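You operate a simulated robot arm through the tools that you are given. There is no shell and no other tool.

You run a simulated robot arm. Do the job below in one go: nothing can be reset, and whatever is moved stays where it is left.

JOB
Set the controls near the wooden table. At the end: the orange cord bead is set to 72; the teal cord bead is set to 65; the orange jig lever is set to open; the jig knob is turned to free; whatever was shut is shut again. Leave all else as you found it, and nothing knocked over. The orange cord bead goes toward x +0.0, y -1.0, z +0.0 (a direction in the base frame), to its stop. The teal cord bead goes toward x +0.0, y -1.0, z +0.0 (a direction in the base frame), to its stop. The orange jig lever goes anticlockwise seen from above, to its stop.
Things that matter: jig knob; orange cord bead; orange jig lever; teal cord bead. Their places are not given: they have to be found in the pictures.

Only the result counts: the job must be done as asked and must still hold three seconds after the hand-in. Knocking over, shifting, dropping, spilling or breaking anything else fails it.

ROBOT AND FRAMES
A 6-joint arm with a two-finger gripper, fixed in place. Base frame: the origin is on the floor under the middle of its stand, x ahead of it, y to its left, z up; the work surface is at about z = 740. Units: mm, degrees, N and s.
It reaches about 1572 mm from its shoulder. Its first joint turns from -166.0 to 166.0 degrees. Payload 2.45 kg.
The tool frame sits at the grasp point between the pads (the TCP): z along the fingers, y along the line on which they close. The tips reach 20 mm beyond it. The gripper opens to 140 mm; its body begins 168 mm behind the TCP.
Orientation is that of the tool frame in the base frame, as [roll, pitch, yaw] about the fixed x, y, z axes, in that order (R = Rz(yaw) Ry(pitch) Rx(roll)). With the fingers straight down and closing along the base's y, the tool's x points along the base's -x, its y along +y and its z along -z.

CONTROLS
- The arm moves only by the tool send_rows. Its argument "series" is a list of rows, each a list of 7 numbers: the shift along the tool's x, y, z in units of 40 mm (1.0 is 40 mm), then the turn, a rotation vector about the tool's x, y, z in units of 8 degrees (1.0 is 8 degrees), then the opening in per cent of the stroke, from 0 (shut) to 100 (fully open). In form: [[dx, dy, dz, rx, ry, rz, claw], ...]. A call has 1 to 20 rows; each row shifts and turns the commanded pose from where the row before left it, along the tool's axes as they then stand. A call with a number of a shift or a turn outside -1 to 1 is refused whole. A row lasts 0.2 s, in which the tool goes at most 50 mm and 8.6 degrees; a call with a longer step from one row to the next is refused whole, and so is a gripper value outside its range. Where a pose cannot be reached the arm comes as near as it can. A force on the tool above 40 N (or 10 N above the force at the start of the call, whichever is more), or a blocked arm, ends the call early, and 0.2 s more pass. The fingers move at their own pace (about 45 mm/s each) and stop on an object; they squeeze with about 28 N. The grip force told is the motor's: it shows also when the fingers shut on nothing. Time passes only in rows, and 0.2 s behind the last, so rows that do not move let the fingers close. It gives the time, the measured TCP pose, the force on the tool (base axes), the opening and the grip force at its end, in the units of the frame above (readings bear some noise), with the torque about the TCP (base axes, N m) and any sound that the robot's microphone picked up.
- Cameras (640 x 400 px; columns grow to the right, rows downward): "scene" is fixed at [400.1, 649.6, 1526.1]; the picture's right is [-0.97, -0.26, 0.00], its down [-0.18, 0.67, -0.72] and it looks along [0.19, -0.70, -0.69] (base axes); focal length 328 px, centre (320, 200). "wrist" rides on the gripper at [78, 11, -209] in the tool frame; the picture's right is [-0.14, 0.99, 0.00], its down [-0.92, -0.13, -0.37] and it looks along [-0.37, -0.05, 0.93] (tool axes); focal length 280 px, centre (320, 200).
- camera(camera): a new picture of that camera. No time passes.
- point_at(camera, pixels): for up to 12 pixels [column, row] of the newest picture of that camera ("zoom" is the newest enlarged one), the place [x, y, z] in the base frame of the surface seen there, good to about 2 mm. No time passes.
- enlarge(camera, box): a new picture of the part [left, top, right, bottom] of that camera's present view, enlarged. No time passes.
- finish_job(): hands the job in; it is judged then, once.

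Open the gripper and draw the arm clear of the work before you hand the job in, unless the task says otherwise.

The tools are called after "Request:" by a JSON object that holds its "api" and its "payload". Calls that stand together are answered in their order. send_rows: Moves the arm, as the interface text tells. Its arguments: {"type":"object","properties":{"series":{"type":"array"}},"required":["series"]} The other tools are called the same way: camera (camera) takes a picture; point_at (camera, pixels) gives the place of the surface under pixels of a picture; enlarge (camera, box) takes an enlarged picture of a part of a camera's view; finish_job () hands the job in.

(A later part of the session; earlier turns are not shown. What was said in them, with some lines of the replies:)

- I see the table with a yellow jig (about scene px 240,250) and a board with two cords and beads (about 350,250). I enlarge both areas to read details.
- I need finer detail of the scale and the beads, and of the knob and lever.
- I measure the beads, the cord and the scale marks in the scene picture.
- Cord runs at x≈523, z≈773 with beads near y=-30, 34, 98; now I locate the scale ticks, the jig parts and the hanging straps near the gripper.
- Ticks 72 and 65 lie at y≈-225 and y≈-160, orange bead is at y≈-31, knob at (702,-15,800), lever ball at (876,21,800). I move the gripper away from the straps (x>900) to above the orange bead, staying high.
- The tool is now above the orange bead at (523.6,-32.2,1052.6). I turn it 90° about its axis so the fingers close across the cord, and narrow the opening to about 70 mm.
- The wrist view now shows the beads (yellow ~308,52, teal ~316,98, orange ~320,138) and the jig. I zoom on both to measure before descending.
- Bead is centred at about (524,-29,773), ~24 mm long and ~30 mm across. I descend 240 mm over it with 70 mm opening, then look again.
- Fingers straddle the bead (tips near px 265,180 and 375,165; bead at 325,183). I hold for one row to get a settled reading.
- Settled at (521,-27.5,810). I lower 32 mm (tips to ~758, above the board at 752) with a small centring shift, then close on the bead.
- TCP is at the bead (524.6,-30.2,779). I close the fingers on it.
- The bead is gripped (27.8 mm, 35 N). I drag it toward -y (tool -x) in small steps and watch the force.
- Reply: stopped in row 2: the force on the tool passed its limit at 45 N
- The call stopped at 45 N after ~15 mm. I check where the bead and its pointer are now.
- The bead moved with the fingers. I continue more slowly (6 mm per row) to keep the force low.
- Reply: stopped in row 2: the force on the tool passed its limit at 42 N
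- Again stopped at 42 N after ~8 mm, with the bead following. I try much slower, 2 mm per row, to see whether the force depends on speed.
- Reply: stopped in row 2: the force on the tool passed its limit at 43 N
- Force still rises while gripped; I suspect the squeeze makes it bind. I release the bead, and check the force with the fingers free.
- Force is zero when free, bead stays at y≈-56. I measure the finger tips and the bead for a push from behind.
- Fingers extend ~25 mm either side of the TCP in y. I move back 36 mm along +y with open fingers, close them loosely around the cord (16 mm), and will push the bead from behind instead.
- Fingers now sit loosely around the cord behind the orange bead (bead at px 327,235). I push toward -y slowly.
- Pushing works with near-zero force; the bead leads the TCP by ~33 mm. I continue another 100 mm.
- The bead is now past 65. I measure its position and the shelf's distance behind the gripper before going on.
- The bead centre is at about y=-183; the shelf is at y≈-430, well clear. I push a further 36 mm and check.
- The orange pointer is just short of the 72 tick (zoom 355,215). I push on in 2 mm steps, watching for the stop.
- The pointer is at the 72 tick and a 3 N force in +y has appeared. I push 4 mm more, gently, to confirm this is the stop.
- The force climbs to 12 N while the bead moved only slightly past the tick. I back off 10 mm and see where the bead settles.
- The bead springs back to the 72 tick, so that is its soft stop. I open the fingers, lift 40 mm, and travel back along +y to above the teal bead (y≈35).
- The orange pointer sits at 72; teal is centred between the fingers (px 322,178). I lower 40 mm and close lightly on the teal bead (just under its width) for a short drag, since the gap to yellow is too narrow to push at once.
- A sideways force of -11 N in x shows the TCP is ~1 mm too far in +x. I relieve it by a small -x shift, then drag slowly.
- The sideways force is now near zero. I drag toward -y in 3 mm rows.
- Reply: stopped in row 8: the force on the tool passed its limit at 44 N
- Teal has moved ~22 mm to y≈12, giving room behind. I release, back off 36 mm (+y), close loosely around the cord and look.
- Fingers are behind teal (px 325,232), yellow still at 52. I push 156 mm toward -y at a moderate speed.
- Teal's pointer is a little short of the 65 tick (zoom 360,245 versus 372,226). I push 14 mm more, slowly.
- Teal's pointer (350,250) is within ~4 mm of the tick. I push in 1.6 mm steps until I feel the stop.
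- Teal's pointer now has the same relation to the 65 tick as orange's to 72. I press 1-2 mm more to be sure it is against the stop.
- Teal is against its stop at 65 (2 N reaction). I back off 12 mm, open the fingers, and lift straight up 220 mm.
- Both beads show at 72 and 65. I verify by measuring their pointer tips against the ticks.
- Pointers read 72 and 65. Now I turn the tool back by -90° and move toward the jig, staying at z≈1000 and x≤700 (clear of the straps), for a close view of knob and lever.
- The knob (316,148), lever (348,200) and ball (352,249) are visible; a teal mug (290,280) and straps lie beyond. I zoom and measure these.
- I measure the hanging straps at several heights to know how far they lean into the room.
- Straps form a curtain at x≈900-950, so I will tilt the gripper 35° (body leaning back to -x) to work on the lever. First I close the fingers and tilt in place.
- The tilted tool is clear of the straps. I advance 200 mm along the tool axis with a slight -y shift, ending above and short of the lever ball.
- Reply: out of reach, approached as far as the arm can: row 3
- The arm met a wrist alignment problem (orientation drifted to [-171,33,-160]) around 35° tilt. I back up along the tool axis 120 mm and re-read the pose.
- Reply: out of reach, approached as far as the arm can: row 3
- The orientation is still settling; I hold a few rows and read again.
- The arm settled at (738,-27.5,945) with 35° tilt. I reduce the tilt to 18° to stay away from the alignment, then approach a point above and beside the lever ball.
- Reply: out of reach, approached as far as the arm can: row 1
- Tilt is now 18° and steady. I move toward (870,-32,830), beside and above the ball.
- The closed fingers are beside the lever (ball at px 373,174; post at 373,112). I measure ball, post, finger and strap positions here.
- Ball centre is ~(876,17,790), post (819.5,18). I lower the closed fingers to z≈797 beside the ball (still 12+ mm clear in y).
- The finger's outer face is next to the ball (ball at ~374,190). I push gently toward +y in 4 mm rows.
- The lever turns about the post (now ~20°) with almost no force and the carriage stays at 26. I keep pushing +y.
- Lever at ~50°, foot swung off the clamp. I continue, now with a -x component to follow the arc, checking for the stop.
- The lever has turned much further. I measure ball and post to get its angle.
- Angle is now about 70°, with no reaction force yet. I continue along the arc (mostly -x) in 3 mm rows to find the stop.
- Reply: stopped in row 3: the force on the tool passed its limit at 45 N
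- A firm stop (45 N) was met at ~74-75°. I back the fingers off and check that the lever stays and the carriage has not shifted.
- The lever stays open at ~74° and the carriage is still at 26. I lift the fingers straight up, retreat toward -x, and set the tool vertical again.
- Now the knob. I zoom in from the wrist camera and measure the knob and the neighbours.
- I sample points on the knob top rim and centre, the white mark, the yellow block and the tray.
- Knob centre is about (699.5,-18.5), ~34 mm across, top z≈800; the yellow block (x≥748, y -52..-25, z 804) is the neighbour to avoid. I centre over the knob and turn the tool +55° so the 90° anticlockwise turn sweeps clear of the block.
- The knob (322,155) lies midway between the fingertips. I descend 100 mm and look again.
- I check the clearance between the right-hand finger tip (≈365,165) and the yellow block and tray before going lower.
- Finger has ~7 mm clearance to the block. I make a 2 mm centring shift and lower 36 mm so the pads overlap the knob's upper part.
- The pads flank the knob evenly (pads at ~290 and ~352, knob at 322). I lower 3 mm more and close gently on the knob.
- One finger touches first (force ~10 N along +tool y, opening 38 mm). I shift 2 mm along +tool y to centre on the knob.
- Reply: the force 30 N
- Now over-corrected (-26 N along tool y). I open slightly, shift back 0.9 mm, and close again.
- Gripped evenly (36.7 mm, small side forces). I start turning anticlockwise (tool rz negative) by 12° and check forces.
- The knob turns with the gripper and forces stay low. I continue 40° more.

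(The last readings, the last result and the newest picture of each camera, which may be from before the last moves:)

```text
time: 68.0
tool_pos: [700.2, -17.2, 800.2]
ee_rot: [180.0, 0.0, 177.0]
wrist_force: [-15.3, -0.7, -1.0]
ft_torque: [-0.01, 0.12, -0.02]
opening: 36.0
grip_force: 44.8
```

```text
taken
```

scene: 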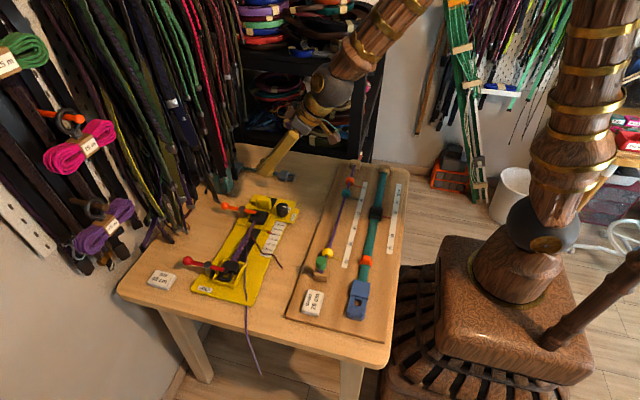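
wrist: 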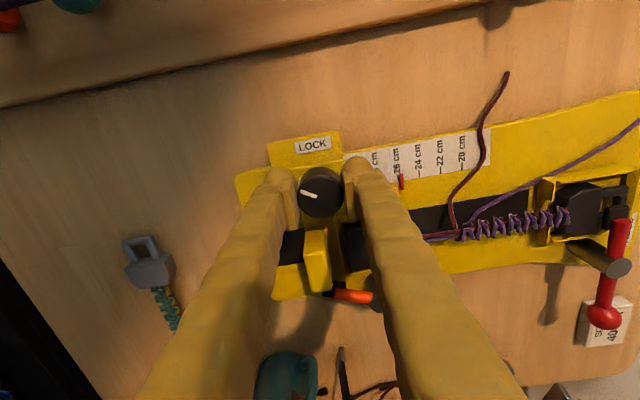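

52° turned; a -15 N x-force has built up, so I shift 1 mm toward -x while continuing another 28°.

Request:
{"api": "send_rows", "payload": {"series": [[0.03, 0, 0, 0, 0, -0.7, 22], [0, 0, 0, 0, 0, -0.7, 22], [0, 0, 0, 0, 0, -0.7, 22], [0, 0, 0, 0, 0, -0.7, 22], [0, 0, 0, 0, 0, -0.7, 22]]}}

Request:
{"api": "camera", "payload": {"camera": "wrist"}}

```text
time: 69.2
tool_pos: [699.8, -16.6, 800.1]
ee_rot: [180.0, 0.1, -155.0]
wrist_force: [10.7, 1.5, -10.1]
ft_torque: [-0.03, -0.06, -0.01]
opening: 36.3
grip_force: 44.7
```

```text
taken
```

wrist: 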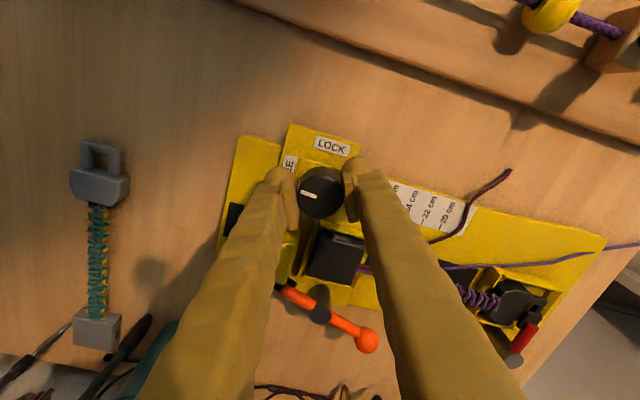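

80° turned. I turn the last 10° in small steps.

Request:
{"api": "send_rows", "payload": {"series": [[0, 0, 0, 0, 0, -0.4, 22], [0, 0, 0, 0, 0, -0.4, 22], [0, 0, 0, 0, 0, -0.45, 22], [0, 0, 0, 0, 0, 0, 22]]}}

Request:
{"api": "enlarge", "payload": {"camera": "wrist", "box": [230, 100, 410, 260]}}

Request:
{"api": "enlarge", "payload": {"camera": "scene", "box": [240, 170, 320, 230]}}

```text
time: 70.2
tool_pos: [698.7, -18.1, 801.1]
ee_rot: [180.0, 0.0, -145.0]
wrist_force: [3.6, -0.9, 17.9]
ft_torque: [-0.01, -0.01, -0.62]
opening: 36.7
grip_force: 44.7
```

```text
2.50 times, centred on (320, 180) of wrist
```

zoom: 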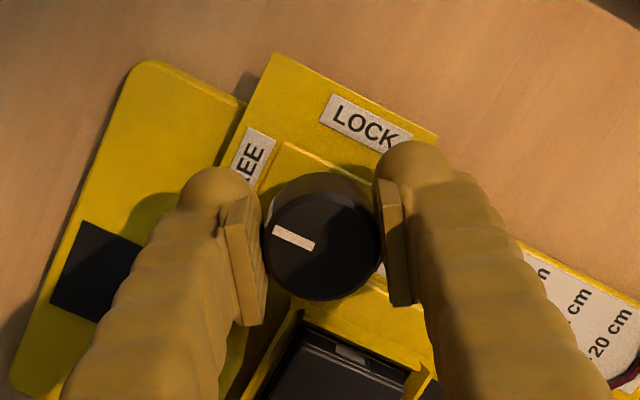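

```text
6.67 times, centred on (280, 200) of scene
```

zoom: 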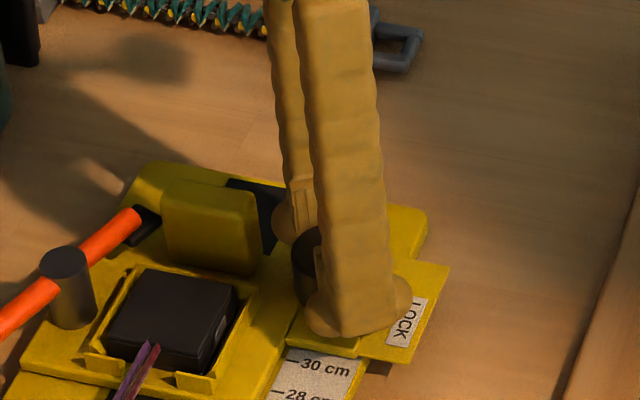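

A resisting torque of -0.62 N·m has appeared: the knob is at its stop. I measure the white mark's direction.

Request:
{"api": "point_at", "payload": {"camera": "zoom", "pixels": [[320, 200]]}}

Request:
{"api": "enlarge", "payload": {"camera": "wrist", "box": [280, 150, 370, 240]}}

Request:
{"api": "point_at", "payload": {"camera": "wrist", "pixels": [[303, 192.8], [317, 198], [320, 200], [310, 195.5]]}}

```text
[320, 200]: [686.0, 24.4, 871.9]
```

```text
4.44 times, centred on (325, 195) of wrist
```

zoom: 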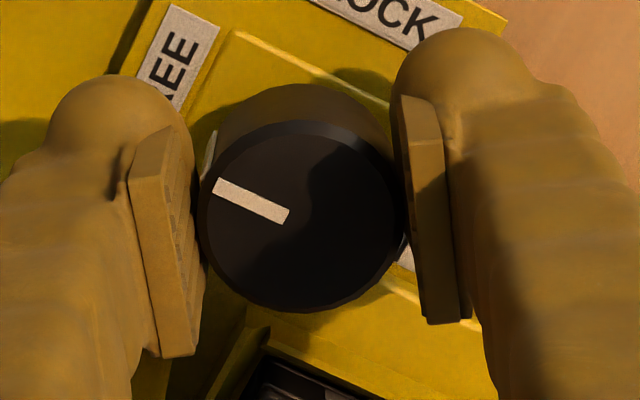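

```text
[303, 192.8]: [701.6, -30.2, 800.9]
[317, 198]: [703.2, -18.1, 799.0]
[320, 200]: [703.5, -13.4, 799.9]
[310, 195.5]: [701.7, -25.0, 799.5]
```

The mark points close to -y (FREE side). I release the knob by opening slightly, then lift straight up and look.

Request:
{"api": "send_rows", "payload": {"series": [[0, 0, 0, 0, 0, 0, 30], [0, 0, 0, 0, 0, 0, 31], [0, 0, -0.3, 0, 0, 0, 31], [0, 0, -0.7, 0, 0, 0, 31], [0, 0, -1, 0, 0, 0, 31], [0, 0, -1, 0, 0, 0, 31], [0, 0, 0, 0, 0, 0, 31]]}}

Request:
{"api": "camera", "payload": {"camera": "wrist"}}

Request:
{"api": "enlarge", "payload": {"camera": "wrist", "box": [260, 90, 400, 230]}}

Request:
{"api": "enlarge", "payload": {"camera": "scene", "box": [230, 180, 320, 250]}}

```text
time: 71.8
tool_pos: [700.3, -17.4, 922.0]
ee_rot: [180.0, -0.1, -145.1]
wrist_force: [-0.3, -0.6, -0.3]
ft_torque: [-0.03, 0.0, -0.01]
opening: 43.3
grip_force: 0.1
```

```text
taken
```

wrist: 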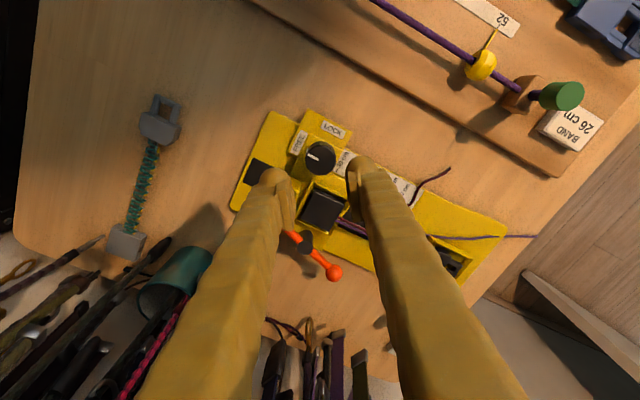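

```text
2.86 times, centred on (330, 160) of wrist
```

zoom: 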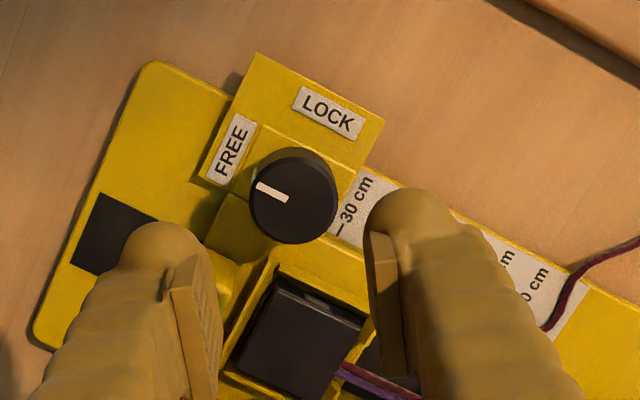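

```text
5.71 times, centred on (275, 215) of scene
```

zoom: 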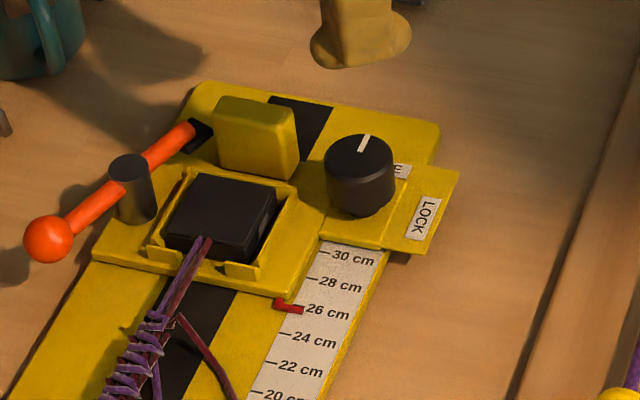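

The knob mark now points toward FREE. I measure its angle precisely and compare the carriage pointer with the first picture using the same crop.

Request:
{"api": "enlarge", "payload": {"camera": "scene", "box": [220, 180, 310, 240]}}

Request:
{"api": "enlarge", "payload": {"camera": "wrist", "box": [295, 130, 345, 180]}}

Request:
{"api": "point_at", "payload": {"camera": "wrist", "pixels": [[308, 154.5], [318.2, 159.5], [320.5, 158.5], [313, 157], [331, 130], [298, 142], [325, 185], [334, 272], [306, 241]]}}

```text
6.67 times, centred on (265, 210) of scene
```

zoom: 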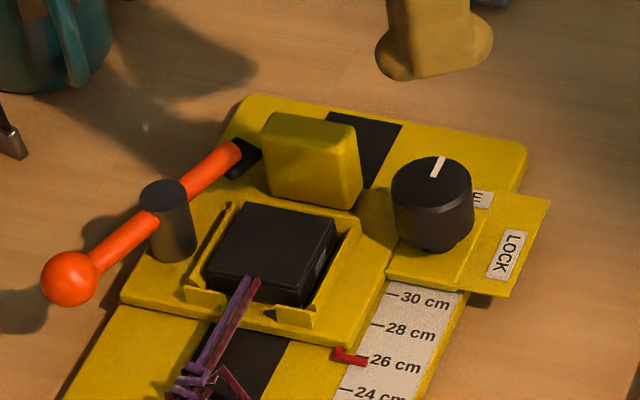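

```text
8.00 times, centred on (320, 155) of wrist
```

zoom: 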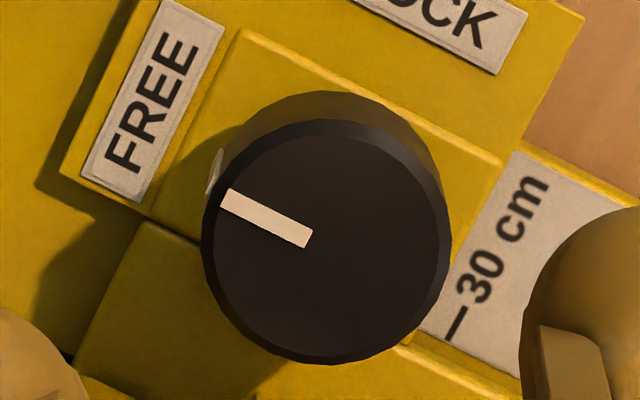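

```text
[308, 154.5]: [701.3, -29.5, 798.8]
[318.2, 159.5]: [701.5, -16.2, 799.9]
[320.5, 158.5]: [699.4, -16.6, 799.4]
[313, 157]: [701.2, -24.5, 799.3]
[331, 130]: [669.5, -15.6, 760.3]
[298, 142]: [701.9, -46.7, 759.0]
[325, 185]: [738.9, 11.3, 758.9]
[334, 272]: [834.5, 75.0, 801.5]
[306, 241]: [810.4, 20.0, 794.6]
```

The mark is now exactly along -y (FREE). Comparing crops, the carriage seems to have crept a few mm toward +y, so I inspect the red pointer against the 26 tick closely.

Request:
{"api": "enlarge", "payload": {"camera": "scene", "box": [255, 215, 295, 245]}}

Request:
{"api": "point_at", "payload": {"camera": "zoom", "pixels": [[320, 200]]}}

```text
13.33 times, centred on (275, 230) of scene
```

zoom: 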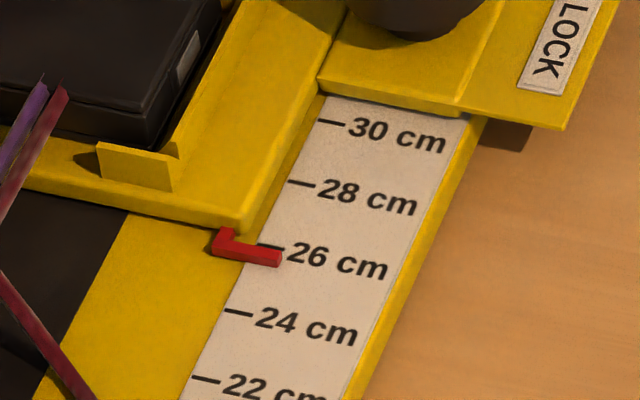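

```text
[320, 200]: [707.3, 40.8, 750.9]
```

The pointer sits slightly past the 26 tick. I measure the ticks and pointer in mm to size this creep.

Request:
{"api": "point_at", "payload": {"camera": "zoom", "pixels": [[330, 121], [299, 183], [236, 312], [204, 379], [250, 252], [275, 258], [225, 240], [548, 60], [540, 100], [330, 85]]}}

Request:
{"api": "enlarge", "payload": {"camera": "wrist", "box": [330, 130, 430, 230]}}

```text
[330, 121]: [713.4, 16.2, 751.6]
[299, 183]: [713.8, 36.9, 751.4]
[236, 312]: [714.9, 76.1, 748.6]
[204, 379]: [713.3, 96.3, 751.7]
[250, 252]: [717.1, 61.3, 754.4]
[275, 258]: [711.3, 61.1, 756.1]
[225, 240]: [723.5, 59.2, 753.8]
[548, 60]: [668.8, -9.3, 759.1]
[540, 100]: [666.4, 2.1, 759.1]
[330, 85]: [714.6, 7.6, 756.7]
```

```text
4.00 times, centred on (380, 180) of wrist
```

zoom: 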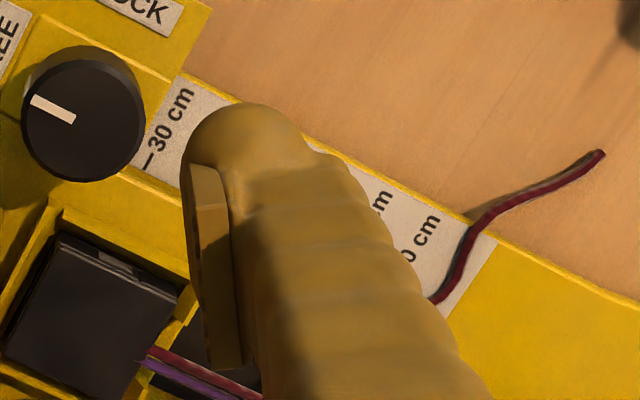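

Ticks are 20 mm apart and the pointer is ~4 mm past 26; it started on 26. Since the knob is free, I will nudge the carriage back by pressing the knob's +y side with closed fingers. First I close, turn back to yaw 180 and move to y≈45 at height.

Request:
{"api": "send_rows", "payload": {"series": [[0, 0, -0.3, 0, 0, 0.9, 10], [0, 0, 0, 0, 0, 0.9, 0], [0, 0, 0, 0, 0, 0.9, 0], [0, 0, 0, 0, 0, 0.9, 0], [0, 0, 0, 0, 0, 0.775, 0], [0, 0.8, 0, 0, 0, 0, 0], [0, 0.75, 0, 0, 0, 0, 0], [0, 0, 0, 0, 0, 0, 0], [0, 0, 0, 0, 0, 0, 0]]}}

Request:
{"api": "camera", "payload": {"camera": "wrist"}}

Request:
{"api": "camera", "payload": {"camera": "scene"}}

```text
time: 73.8
tool_pos: [698.6, 43.7, 935.6]
ee_rot: [180.0, 0.0, -180.0]
wrist_force: [1.0, 0.3, 0.5]
ft_torque: [0.01, 0.0, 0.0]
opening: 0.2
grip_force: 27.8
```

```text
taken
```

wrist: 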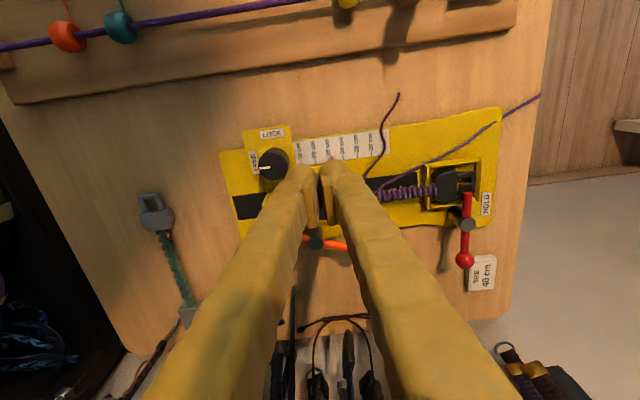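

```text
taken
```

scene: 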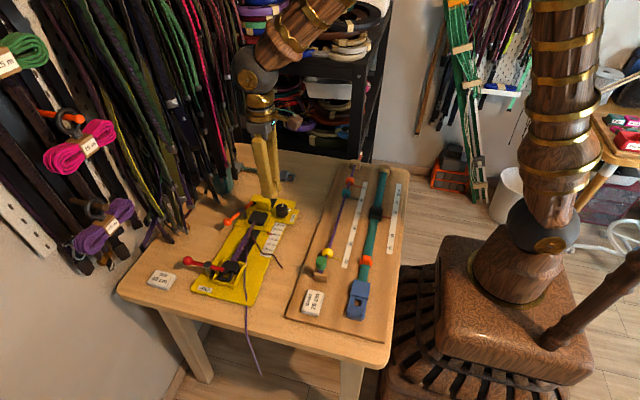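

Before lowering, I zoom the wrist view on the scale and pointer from above for a second reading.

Request:
{"api": "enlarge", "payload": {"camera": "wrist", "box": [235, 115, 405, 215]}}

Request:
{"api": "point_at", "payload": {"camera": "wrist", "pixels": [[274, 162], [288, 162], [261, 164], [264, 168], [300, 165], [330, 162], [385, 160], [380, 180]]}}

```text
3.76 times, centred on (320, 165) of wrist
```

zoom: 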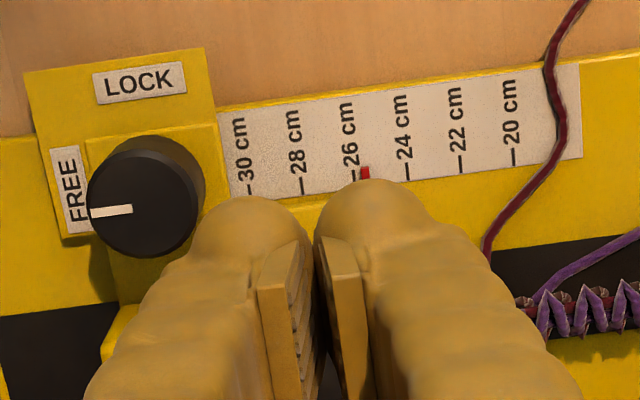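

```text
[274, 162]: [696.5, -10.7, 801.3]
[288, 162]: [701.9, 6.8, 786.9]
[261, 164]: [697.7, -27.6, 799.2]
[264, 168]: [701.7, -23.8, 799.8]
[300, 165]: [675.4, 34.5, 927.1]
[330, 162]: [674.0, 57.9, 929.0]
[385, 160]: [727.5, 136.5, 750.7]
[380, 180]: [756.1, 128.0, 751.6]
```

From above the pointer is ~4.5 mm beyond the 26 tick (366 vs 353, 53 px per 20 mm). I lower the closed fingers beside the knob to z≈803.

Request:
{"api": "send_rows", "payload": {"series": [[0, 0, 0.8, 0, 0, 0, 0], [0, 0, 0.8, 0, 0, 0, 0], [0, 0, 0.8, 0, 0, 0, 0], [0, 0, 0.6, 0, 0, 0, 0], [0, 0, 0.3, 0, 0, 0, 0], [0, 0, 0, 0, 0, 0, 0]]}}

Request:
{"api": "camera", "payload": {"camera": "wrist"}}

Request:
{"api": "enlarge", "payload": {"camera": "scene", "box": [240, 190, 310, 250]}}

```text
time: 75.2
tool_pos: [701.2, 43.5, 801.7]
ee_rot: [-180.0, 0.1, -180.0]
wrist_force: [0.2, 0.4, -0.8]
ft_torque: [-0.05, 0.04, 0.03]
opening: 0.0
grip_force: 27.9
```

```text
taken
```

wrist: 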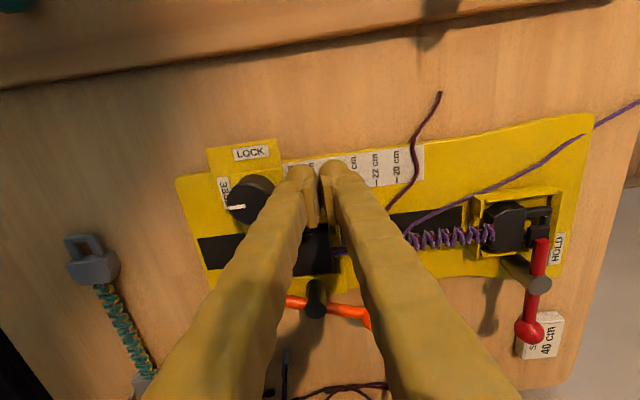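

```text
6.67 times, centred on (275, 220) of scene
```

zoom: 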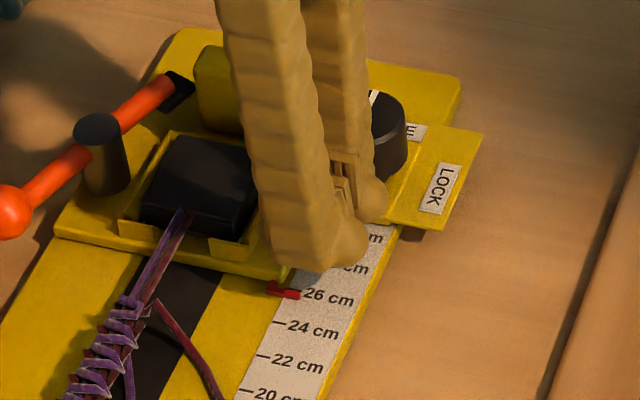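

The fingers are ~15 mm from the knob. I approach 12 mm toward -y and then press in small steps.

Request:
{"api": "send_rows", "payload": {"series": [[0, -0.15, 0, 0, 0, 0, 0], [0, -0.15, 0, 0, 0, 0, 0], [0, -0.05, 0, 0, 0, 0, 0], [0, 0, 0, 0, 0, 0, 0]]}}

Request:
{"api": "enlarge", "payload": {"camera": "scene", "box": [255, 215, 295, 245]}}

Request:
{"api": "enlarge", "payload": {"camera": "wrist", "box": [200, 120, 400, 260]}}

```text
time: 76.2
tool_pos: [699.2, 30.8, 800.2]
ee_rot: [179.9, -0.1, 180.0]
wrist_force: [-0.9, 0.3, -0.9]
ft_torque: [0.01, -0.02, 0.0]
opening: 0.1
grip_force: 27.9
```

```text
13.33 times, centred on (275, 230) of scene
```

zoom: 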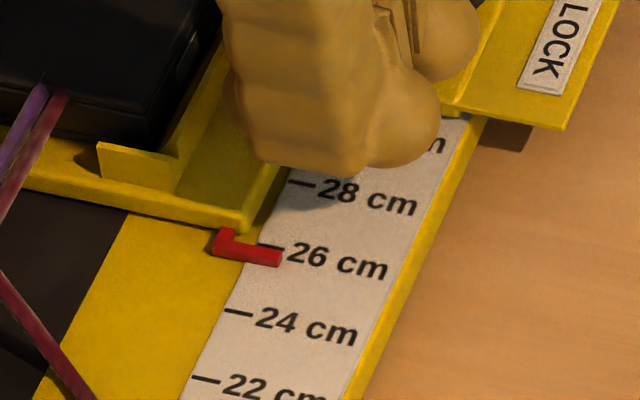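

```text
2.86 times, centred on (300, 190) of wrist
```

zoom: 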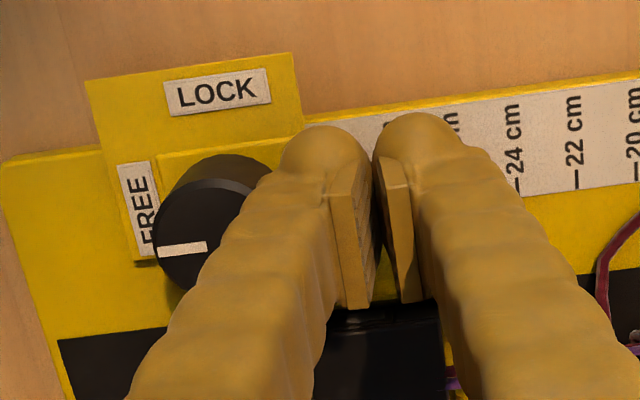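

No movement of the pointer yet (bar tip still 280,258). I advance 4 mm more in 1.3 mm steps.

Request:
{"api": "send_rows", "payload": {"series": [[0, -0.033, 0, 0, 0, 0, 0], [0, -0.033, 0, 0, 0, 0, 0], [0, -0.034, 0, 0, 0, 0, 0], [0, 0, 0, 0, 0, 0, 0]]}}

Request:
{"api": "enlarge", "payload": {"camera": "scene", "box": [255, 215, 295, 245]}}

```text
time: 77.2
tool_pos: [700.0, 26.8, 800.2]
ee_rot: [179.9, 0.1, -180.0]
wrist_force: [0.7, 0.5, 0.9]
ft_torque: [-0.02, 0.04, 0.02]
opening: 0.0
grip_force: 28.0
```

```text
13.33 times, centred on (275, 230) of scene
```

zoom: 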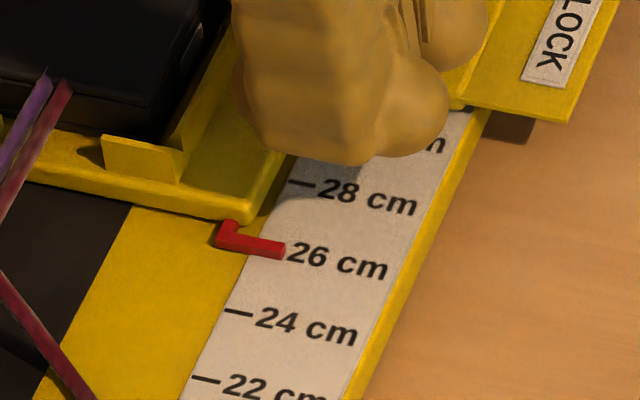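

The carriage follows (bar tip now 284,250), about 2.3 mm regained. I push 2 mm more, then measure pointer and ticks.

Request:
{"api": "send_rows", "payload": {"series": [[0, -0.025, 0, 0, 0, 0, 0], [0, -0.025, 0, 0, 0, 0, 0], [0, 0, 0, 0, 0, 0, 0]]}}

Request:
{"api": "enlarge", "payload": {"camera": "scene", "box": [255, 215, 295, 245]}}

Request:
{"api": "point_at", "payload": {"camera": "zoom", "pixels": [[252, 238], [262, 241], [270, 243], [278, 244], [299, 183], [236, 312], [204, 379], [562, 50], [548, 85], [245, 237]]}}

```text
time: 78.0
tool_pos: [698.1, 25.5, 801.7]
ee_rot: [180.0, 0.1, 179.9]
wrist_force: [-0.8, 0.0, -0.1]
ft_torque: [0.01, 0.01, -0.01]
opening: 0.0
grip_force: 28.0
```

```text
13.33 times, centred on (275, 230) of scene
```

zoom: 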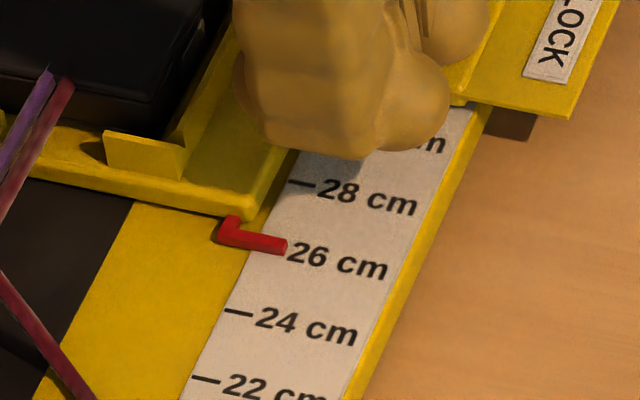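

```text
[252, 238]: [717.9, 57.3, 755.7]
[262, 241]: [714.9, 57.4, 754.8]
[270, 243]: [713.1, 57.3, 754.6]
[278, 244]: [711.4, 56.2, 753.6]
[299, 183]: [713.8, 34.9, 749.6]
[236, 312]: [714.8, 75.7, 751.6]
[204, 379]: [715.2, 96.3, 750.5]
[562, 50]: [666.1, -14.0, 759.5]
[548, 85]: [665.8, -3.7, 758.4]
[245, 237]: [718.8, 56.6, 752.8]
```

Pointer is at y≈57.2 versus the 26 tick at ≈56. I view the same crop as the very first picture to compare.

Request:
{"api": "enlarge", "payload": {"camera": "scene", "box": [220, 180, 310, 240]}}

```text
6.67 times, centred on (265, 210) of scene
```

zoom: 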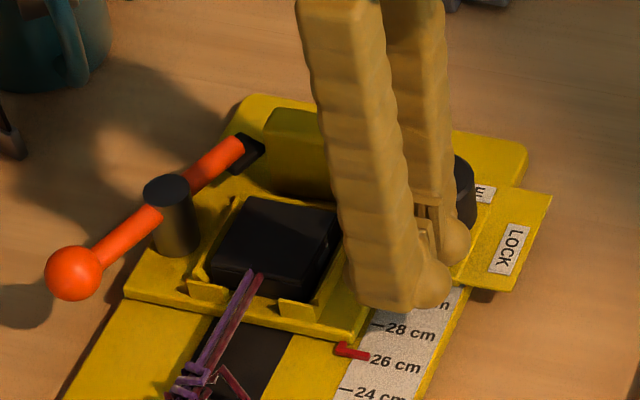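

It nearly matches the first picture (LOCK label 510,250 now vs 513,248). I push one last ~1 mm.

Request:
{"api": "send_rows", "payload": {"series": [[0, -0.025, 0, 0, 0, 0, 0], [0, 0, 0, 0, 0, 0, 0]]}}

Request:
{"api": "enlarge", "payload": {"camera": "scene", "box": [255, 215, 295, 245]}}

Request:
{"api": "point_at", "payload": {"camera": "zoom", "pixels": [[250, 233], [262, 237], [270, 239], [278, 241], [299, 183], [236, 312], [204, 379], [301, 183], [238, 312], [206, 379], [256, 236]]}}

Request:
{"api": "enlarge", "payload": {"camera": "scene", "box": [220, 180, 310, 240]}}

```text
time: 78.7
tool_pos: [700.3, 24.3, 802.0]
ee_rot: [180.0, 0.2, 179.9]
wrist_force: [-0.5, 0.6, 0.4]
ft_torque: [0.0, 0.03, -0.02]
opening: 0.0
grip_force: 28.2
```

```text
13.33 times, centred on (275, 230) of scene
```

zoom: 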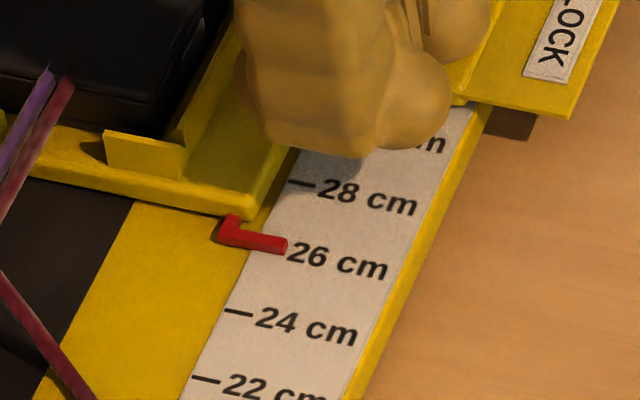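

```text
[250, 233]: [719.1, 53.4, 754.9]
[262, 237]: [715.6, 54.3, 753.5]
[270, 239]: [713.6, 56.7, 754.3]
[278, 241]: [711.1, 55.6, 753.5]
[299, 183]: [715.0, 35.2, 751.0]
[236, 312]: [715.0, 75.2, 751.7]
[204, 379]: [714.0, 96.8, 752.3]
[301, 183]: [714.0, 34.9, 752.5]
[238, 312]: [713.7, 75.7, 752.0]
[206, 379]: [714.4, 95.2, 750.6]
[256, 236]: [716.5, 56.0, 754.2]
```

```text
6.67 times, centred on (265, 210) of scene
```

zoom: 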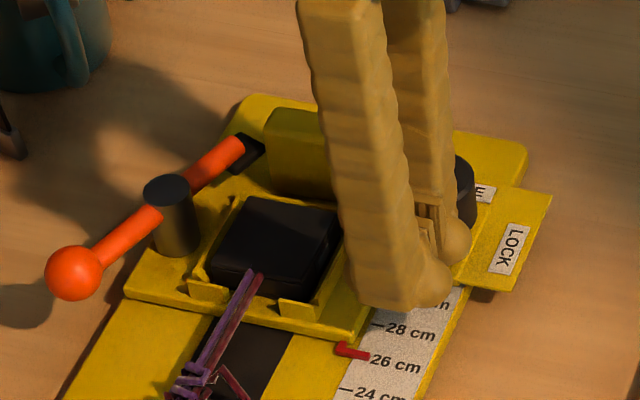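

The carriage barely moved on that step. I press another 1.2 mm and compare.

Request:
{"api": "send_rows", "payload": {"series": [[0, -0.03, 0, 0, 0, 0, 0], [0, 0, 0, 0, 0, 0, 0], [0, 0, 0, 0, 0, 0, 0]]}}

Request:
{"api": "enlarge", "payload": {"camera": "scene", "box": [220, 180, 310, 240]}}

Request:
{"api": "enlarge", "payload": {"camera": "scene", "box": [255, 215, 295, 245]}}

```text
time: 79.5
tool_pos: [697.9, 23.5, 801.5]
ee_rot: [-180.0, 0.1, -180.0]
wrist_force: [0.2, 0.3, 1.0]
ft_torque: [-0.01, 0.0, 0.02]
opening: 0.3
grip_force: 28.1
```

```text
6.67 times, centred on (265, 210) of scene
```

zoom: 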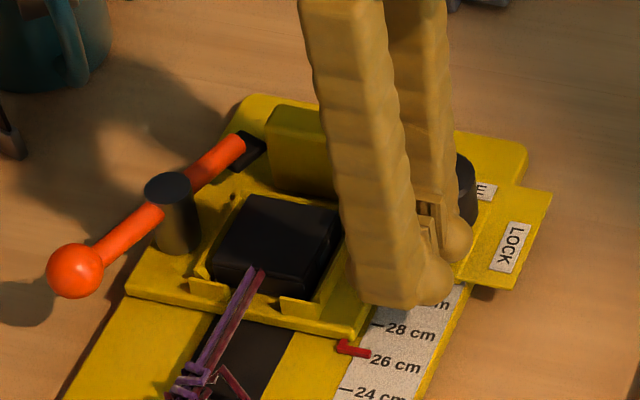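

```text
13.33 times, centred on (275, 230) of scene
```

zoom: 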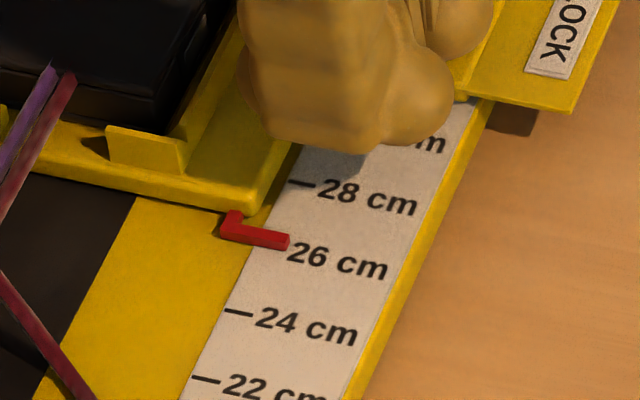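

Now it matches the first picture (pointer tip ~371,352; LOCK label ~512,247). I withdraw the fingers in +y, then lift straight up.

Request:
{"api": "send_rows", "payload": {"series": [[0, 0.2, 0, 0, 0, 0, 0], [0, 0.3, 0, 0, 0, 0, 0], [0, 0, -0.5, 0, 0, 0, 0], [0, 0, -1, 0, 0, 0, 0], [0, 0, -1, 0, 0, 0, 0], [0, 0, -1, 0, 0, 0, 0], [0, 0, -1, 0, 0, 0, 20], [0, 0, 0, 0, 0, 0, 36], [0, 0, 0, 0, 0, 0, 36]]}}

Request:
{"api": "camera", "payload": {"camera": "wrist"}}

Request:
{"api": "enlarge", "payload": {"camera": "scene", "box": [220, 180, 310, 240]}}

Request:
{"api": "enlarge", "payload": {"camera": "wrist", "box": [240, 110, 400, 250]}}

```text
time: 81.5
tool_pos: [700.5, 43.9, 981.6]
ee_rot: [-180.0, 0.1, -180.0]
wrist_force: [-0.3, 0.1, 0.3]
ft_torque: [0.01, 0.01, 0.0]
opening: 50.3
grip_force: 0.0
```

```text
taken
```

wrist: 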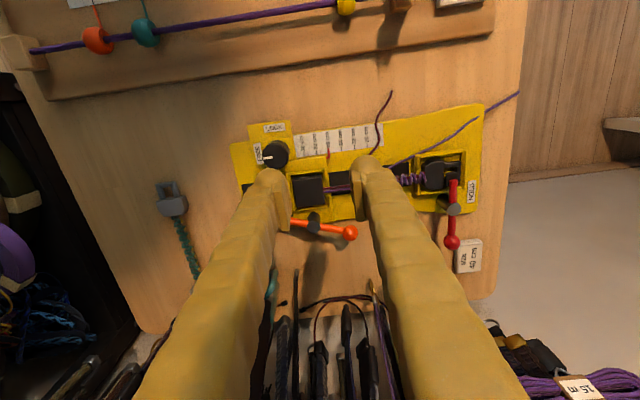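

```text
6.67 times, centred on (265, 210) of scene
```

zoom: 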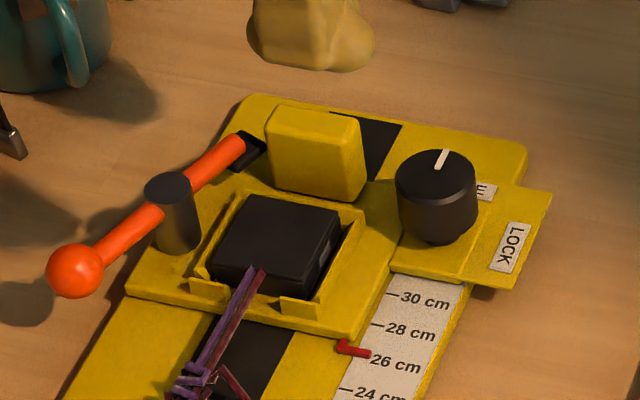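

```text
2.86 times, centred on (320, 180) of wrist
```

zoom: 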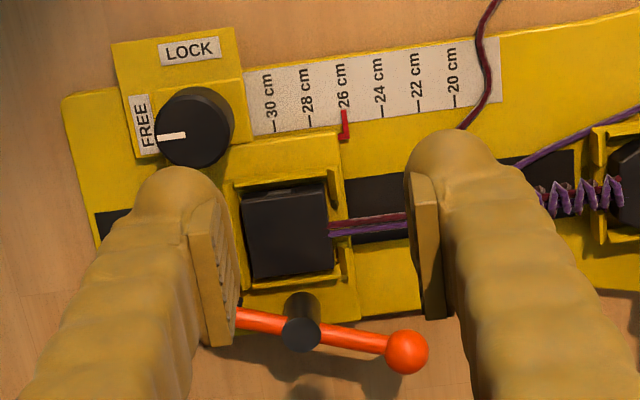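

The pointer is back at 26 and the knob mark points at FREE. I measure the lever and the knob mark once more, and check the beads and the rest of the scene.

Request:
{"api": "point_at", "payload": {"camera": "zoom", "pixels": [[404, 351], [301, 333], [260, 320], [360, 341], [160, 137], [184, 134], [200, 125], [345, 130]]}}

Request:
{"api": "camera", "payload": {"camera": "scene"}}

Request:
{"api": "enlarge", "payload": {"camera": "scene", "box": [280, 150, 420, 340]}}

```text
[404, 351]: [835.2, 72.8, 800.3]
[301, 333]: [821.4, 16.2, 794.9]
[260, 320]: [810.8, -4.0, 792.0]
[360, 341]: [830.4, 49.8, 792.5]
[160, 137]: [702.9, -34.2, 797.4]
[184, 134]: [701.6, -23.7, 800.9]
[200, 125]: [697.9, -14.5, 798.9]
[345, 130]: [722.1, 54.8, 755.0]
```

```text
taken
```

scene: 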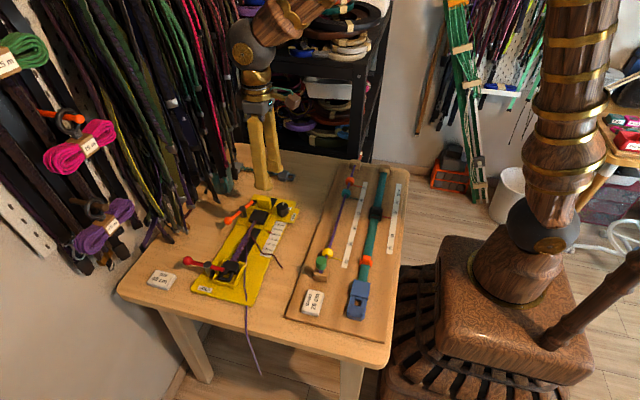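

```text
2.11 times, centred on (350, 245) of scene
```

zoom: 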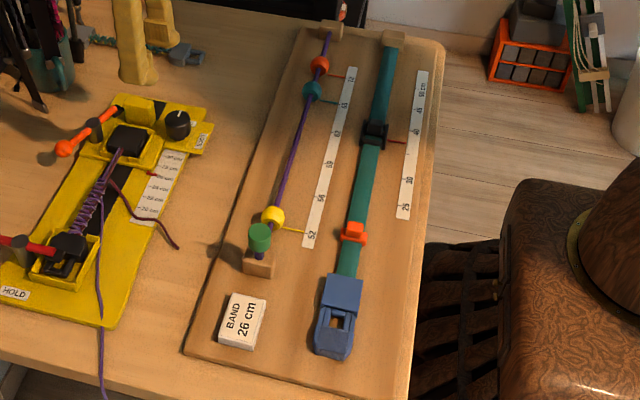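

Lever reads ~75° (at its stop), knob at FREE, carriage at 26, beads at 72 and 65, yellow still at 52, all else unchanged. I raise the arm further and open the gripper fully to finish clear of the work.

Request:
{"api": "send_rows", "payload": {"series": [[0, 0, -0.8, 0, 0, 0, 50], [0, 0, -0.8, 0, 0, 0, 80], [0.3, 0, -0.6, 0, 0, 0, 100], [0, 0, 0, 0, 0, 0, 100], [0, 0, 0, 0, 0, 0, 100], [0, 0, 0, 0, 0, 0, 100], [0, 0, 0, 0, 0, 0, 100]]}}

Request:
{"api": "camera", "payload": {"camera": "wrist"}}

Request:
{"api": "enlarge", "payload": {"camera": "scene", "box": [170, 150, 410, 320]}}

Request:
{"api": "enlarge", "payload": {"camera": "wrist", "box": [230, 90, 420, 250]}}

```text
time: 83.0
tool_pos: [688.3, 45.2, 1069.8]
ee_rot: [180.0, 0.0, -180.0]
wrist_force: [-0.1, 0.0, 0.1]
ft_torque: [-0.05, 0.01, -0.01]
opening: 140.3
grip_force: 0.1
```

```text
taken
```

wrist: 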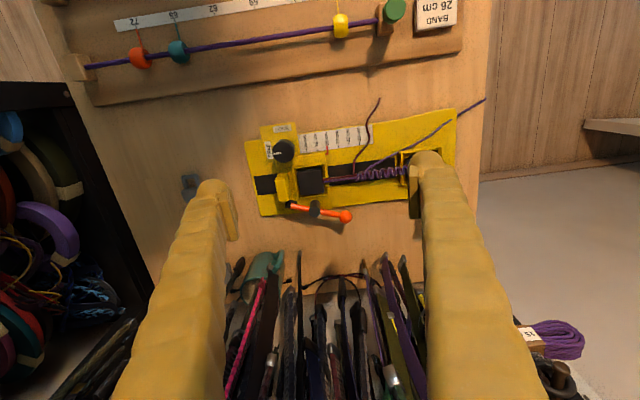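

```text
2.35 times, centred on (290, 235) of scene
```

zoom: 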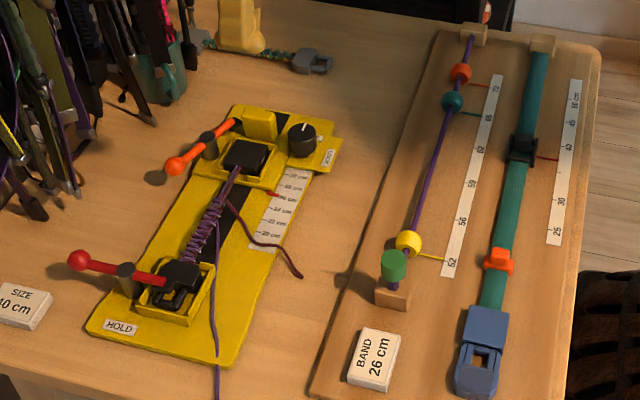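

```text
2.50 times, centred on (325, 170) of wrist
```

zoom: 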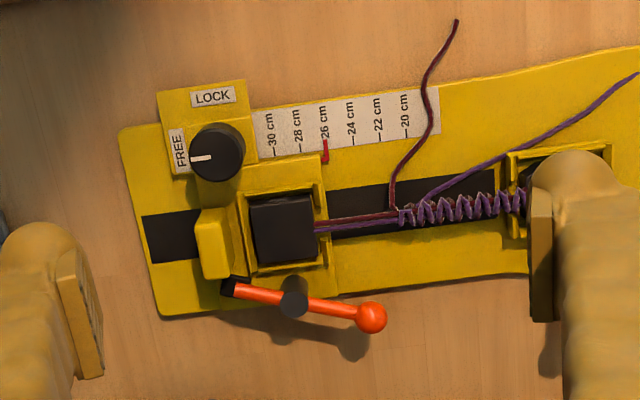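

All checks hold: orange bead at 72, teal at 65, lever open at its stop, knob on FREE, carriage pointer on 26, the rest untouched, and the arm is clear with the gripper open. I hand the job in.

Request:
{"api": "finish_job", "payload": {}}

```text
The job is handed in.
```

All four controls are set as asked, and the job is handed in. I have no verdict back yet.

- **Orange cord bead:** set to 72, pushed toward -y to its stop.
- **Teal cord bead:** set to 65, pushed toward -y to its stop. The yellow bead beside it is still at 52.
- **Orange jig lever:** open, turned anticlockwise to its stop at about 75°.
- **Jig knob:** turned 90° from LOCK to FREE, up against its stop.

**Jig carriage moved and put back:** turning the knob let the jig carriage creep about 4–5 mm off its 26 cm mark. I pushed it back until its pointer sat on 26 and matched the first picture, to within about 1 mm.

Nothing had been shut, so there was nothing to close again. The other parts on the table look unchanged in the final pictures, and I saw nothing knocked over. The arm is raised clear with the gripper open.
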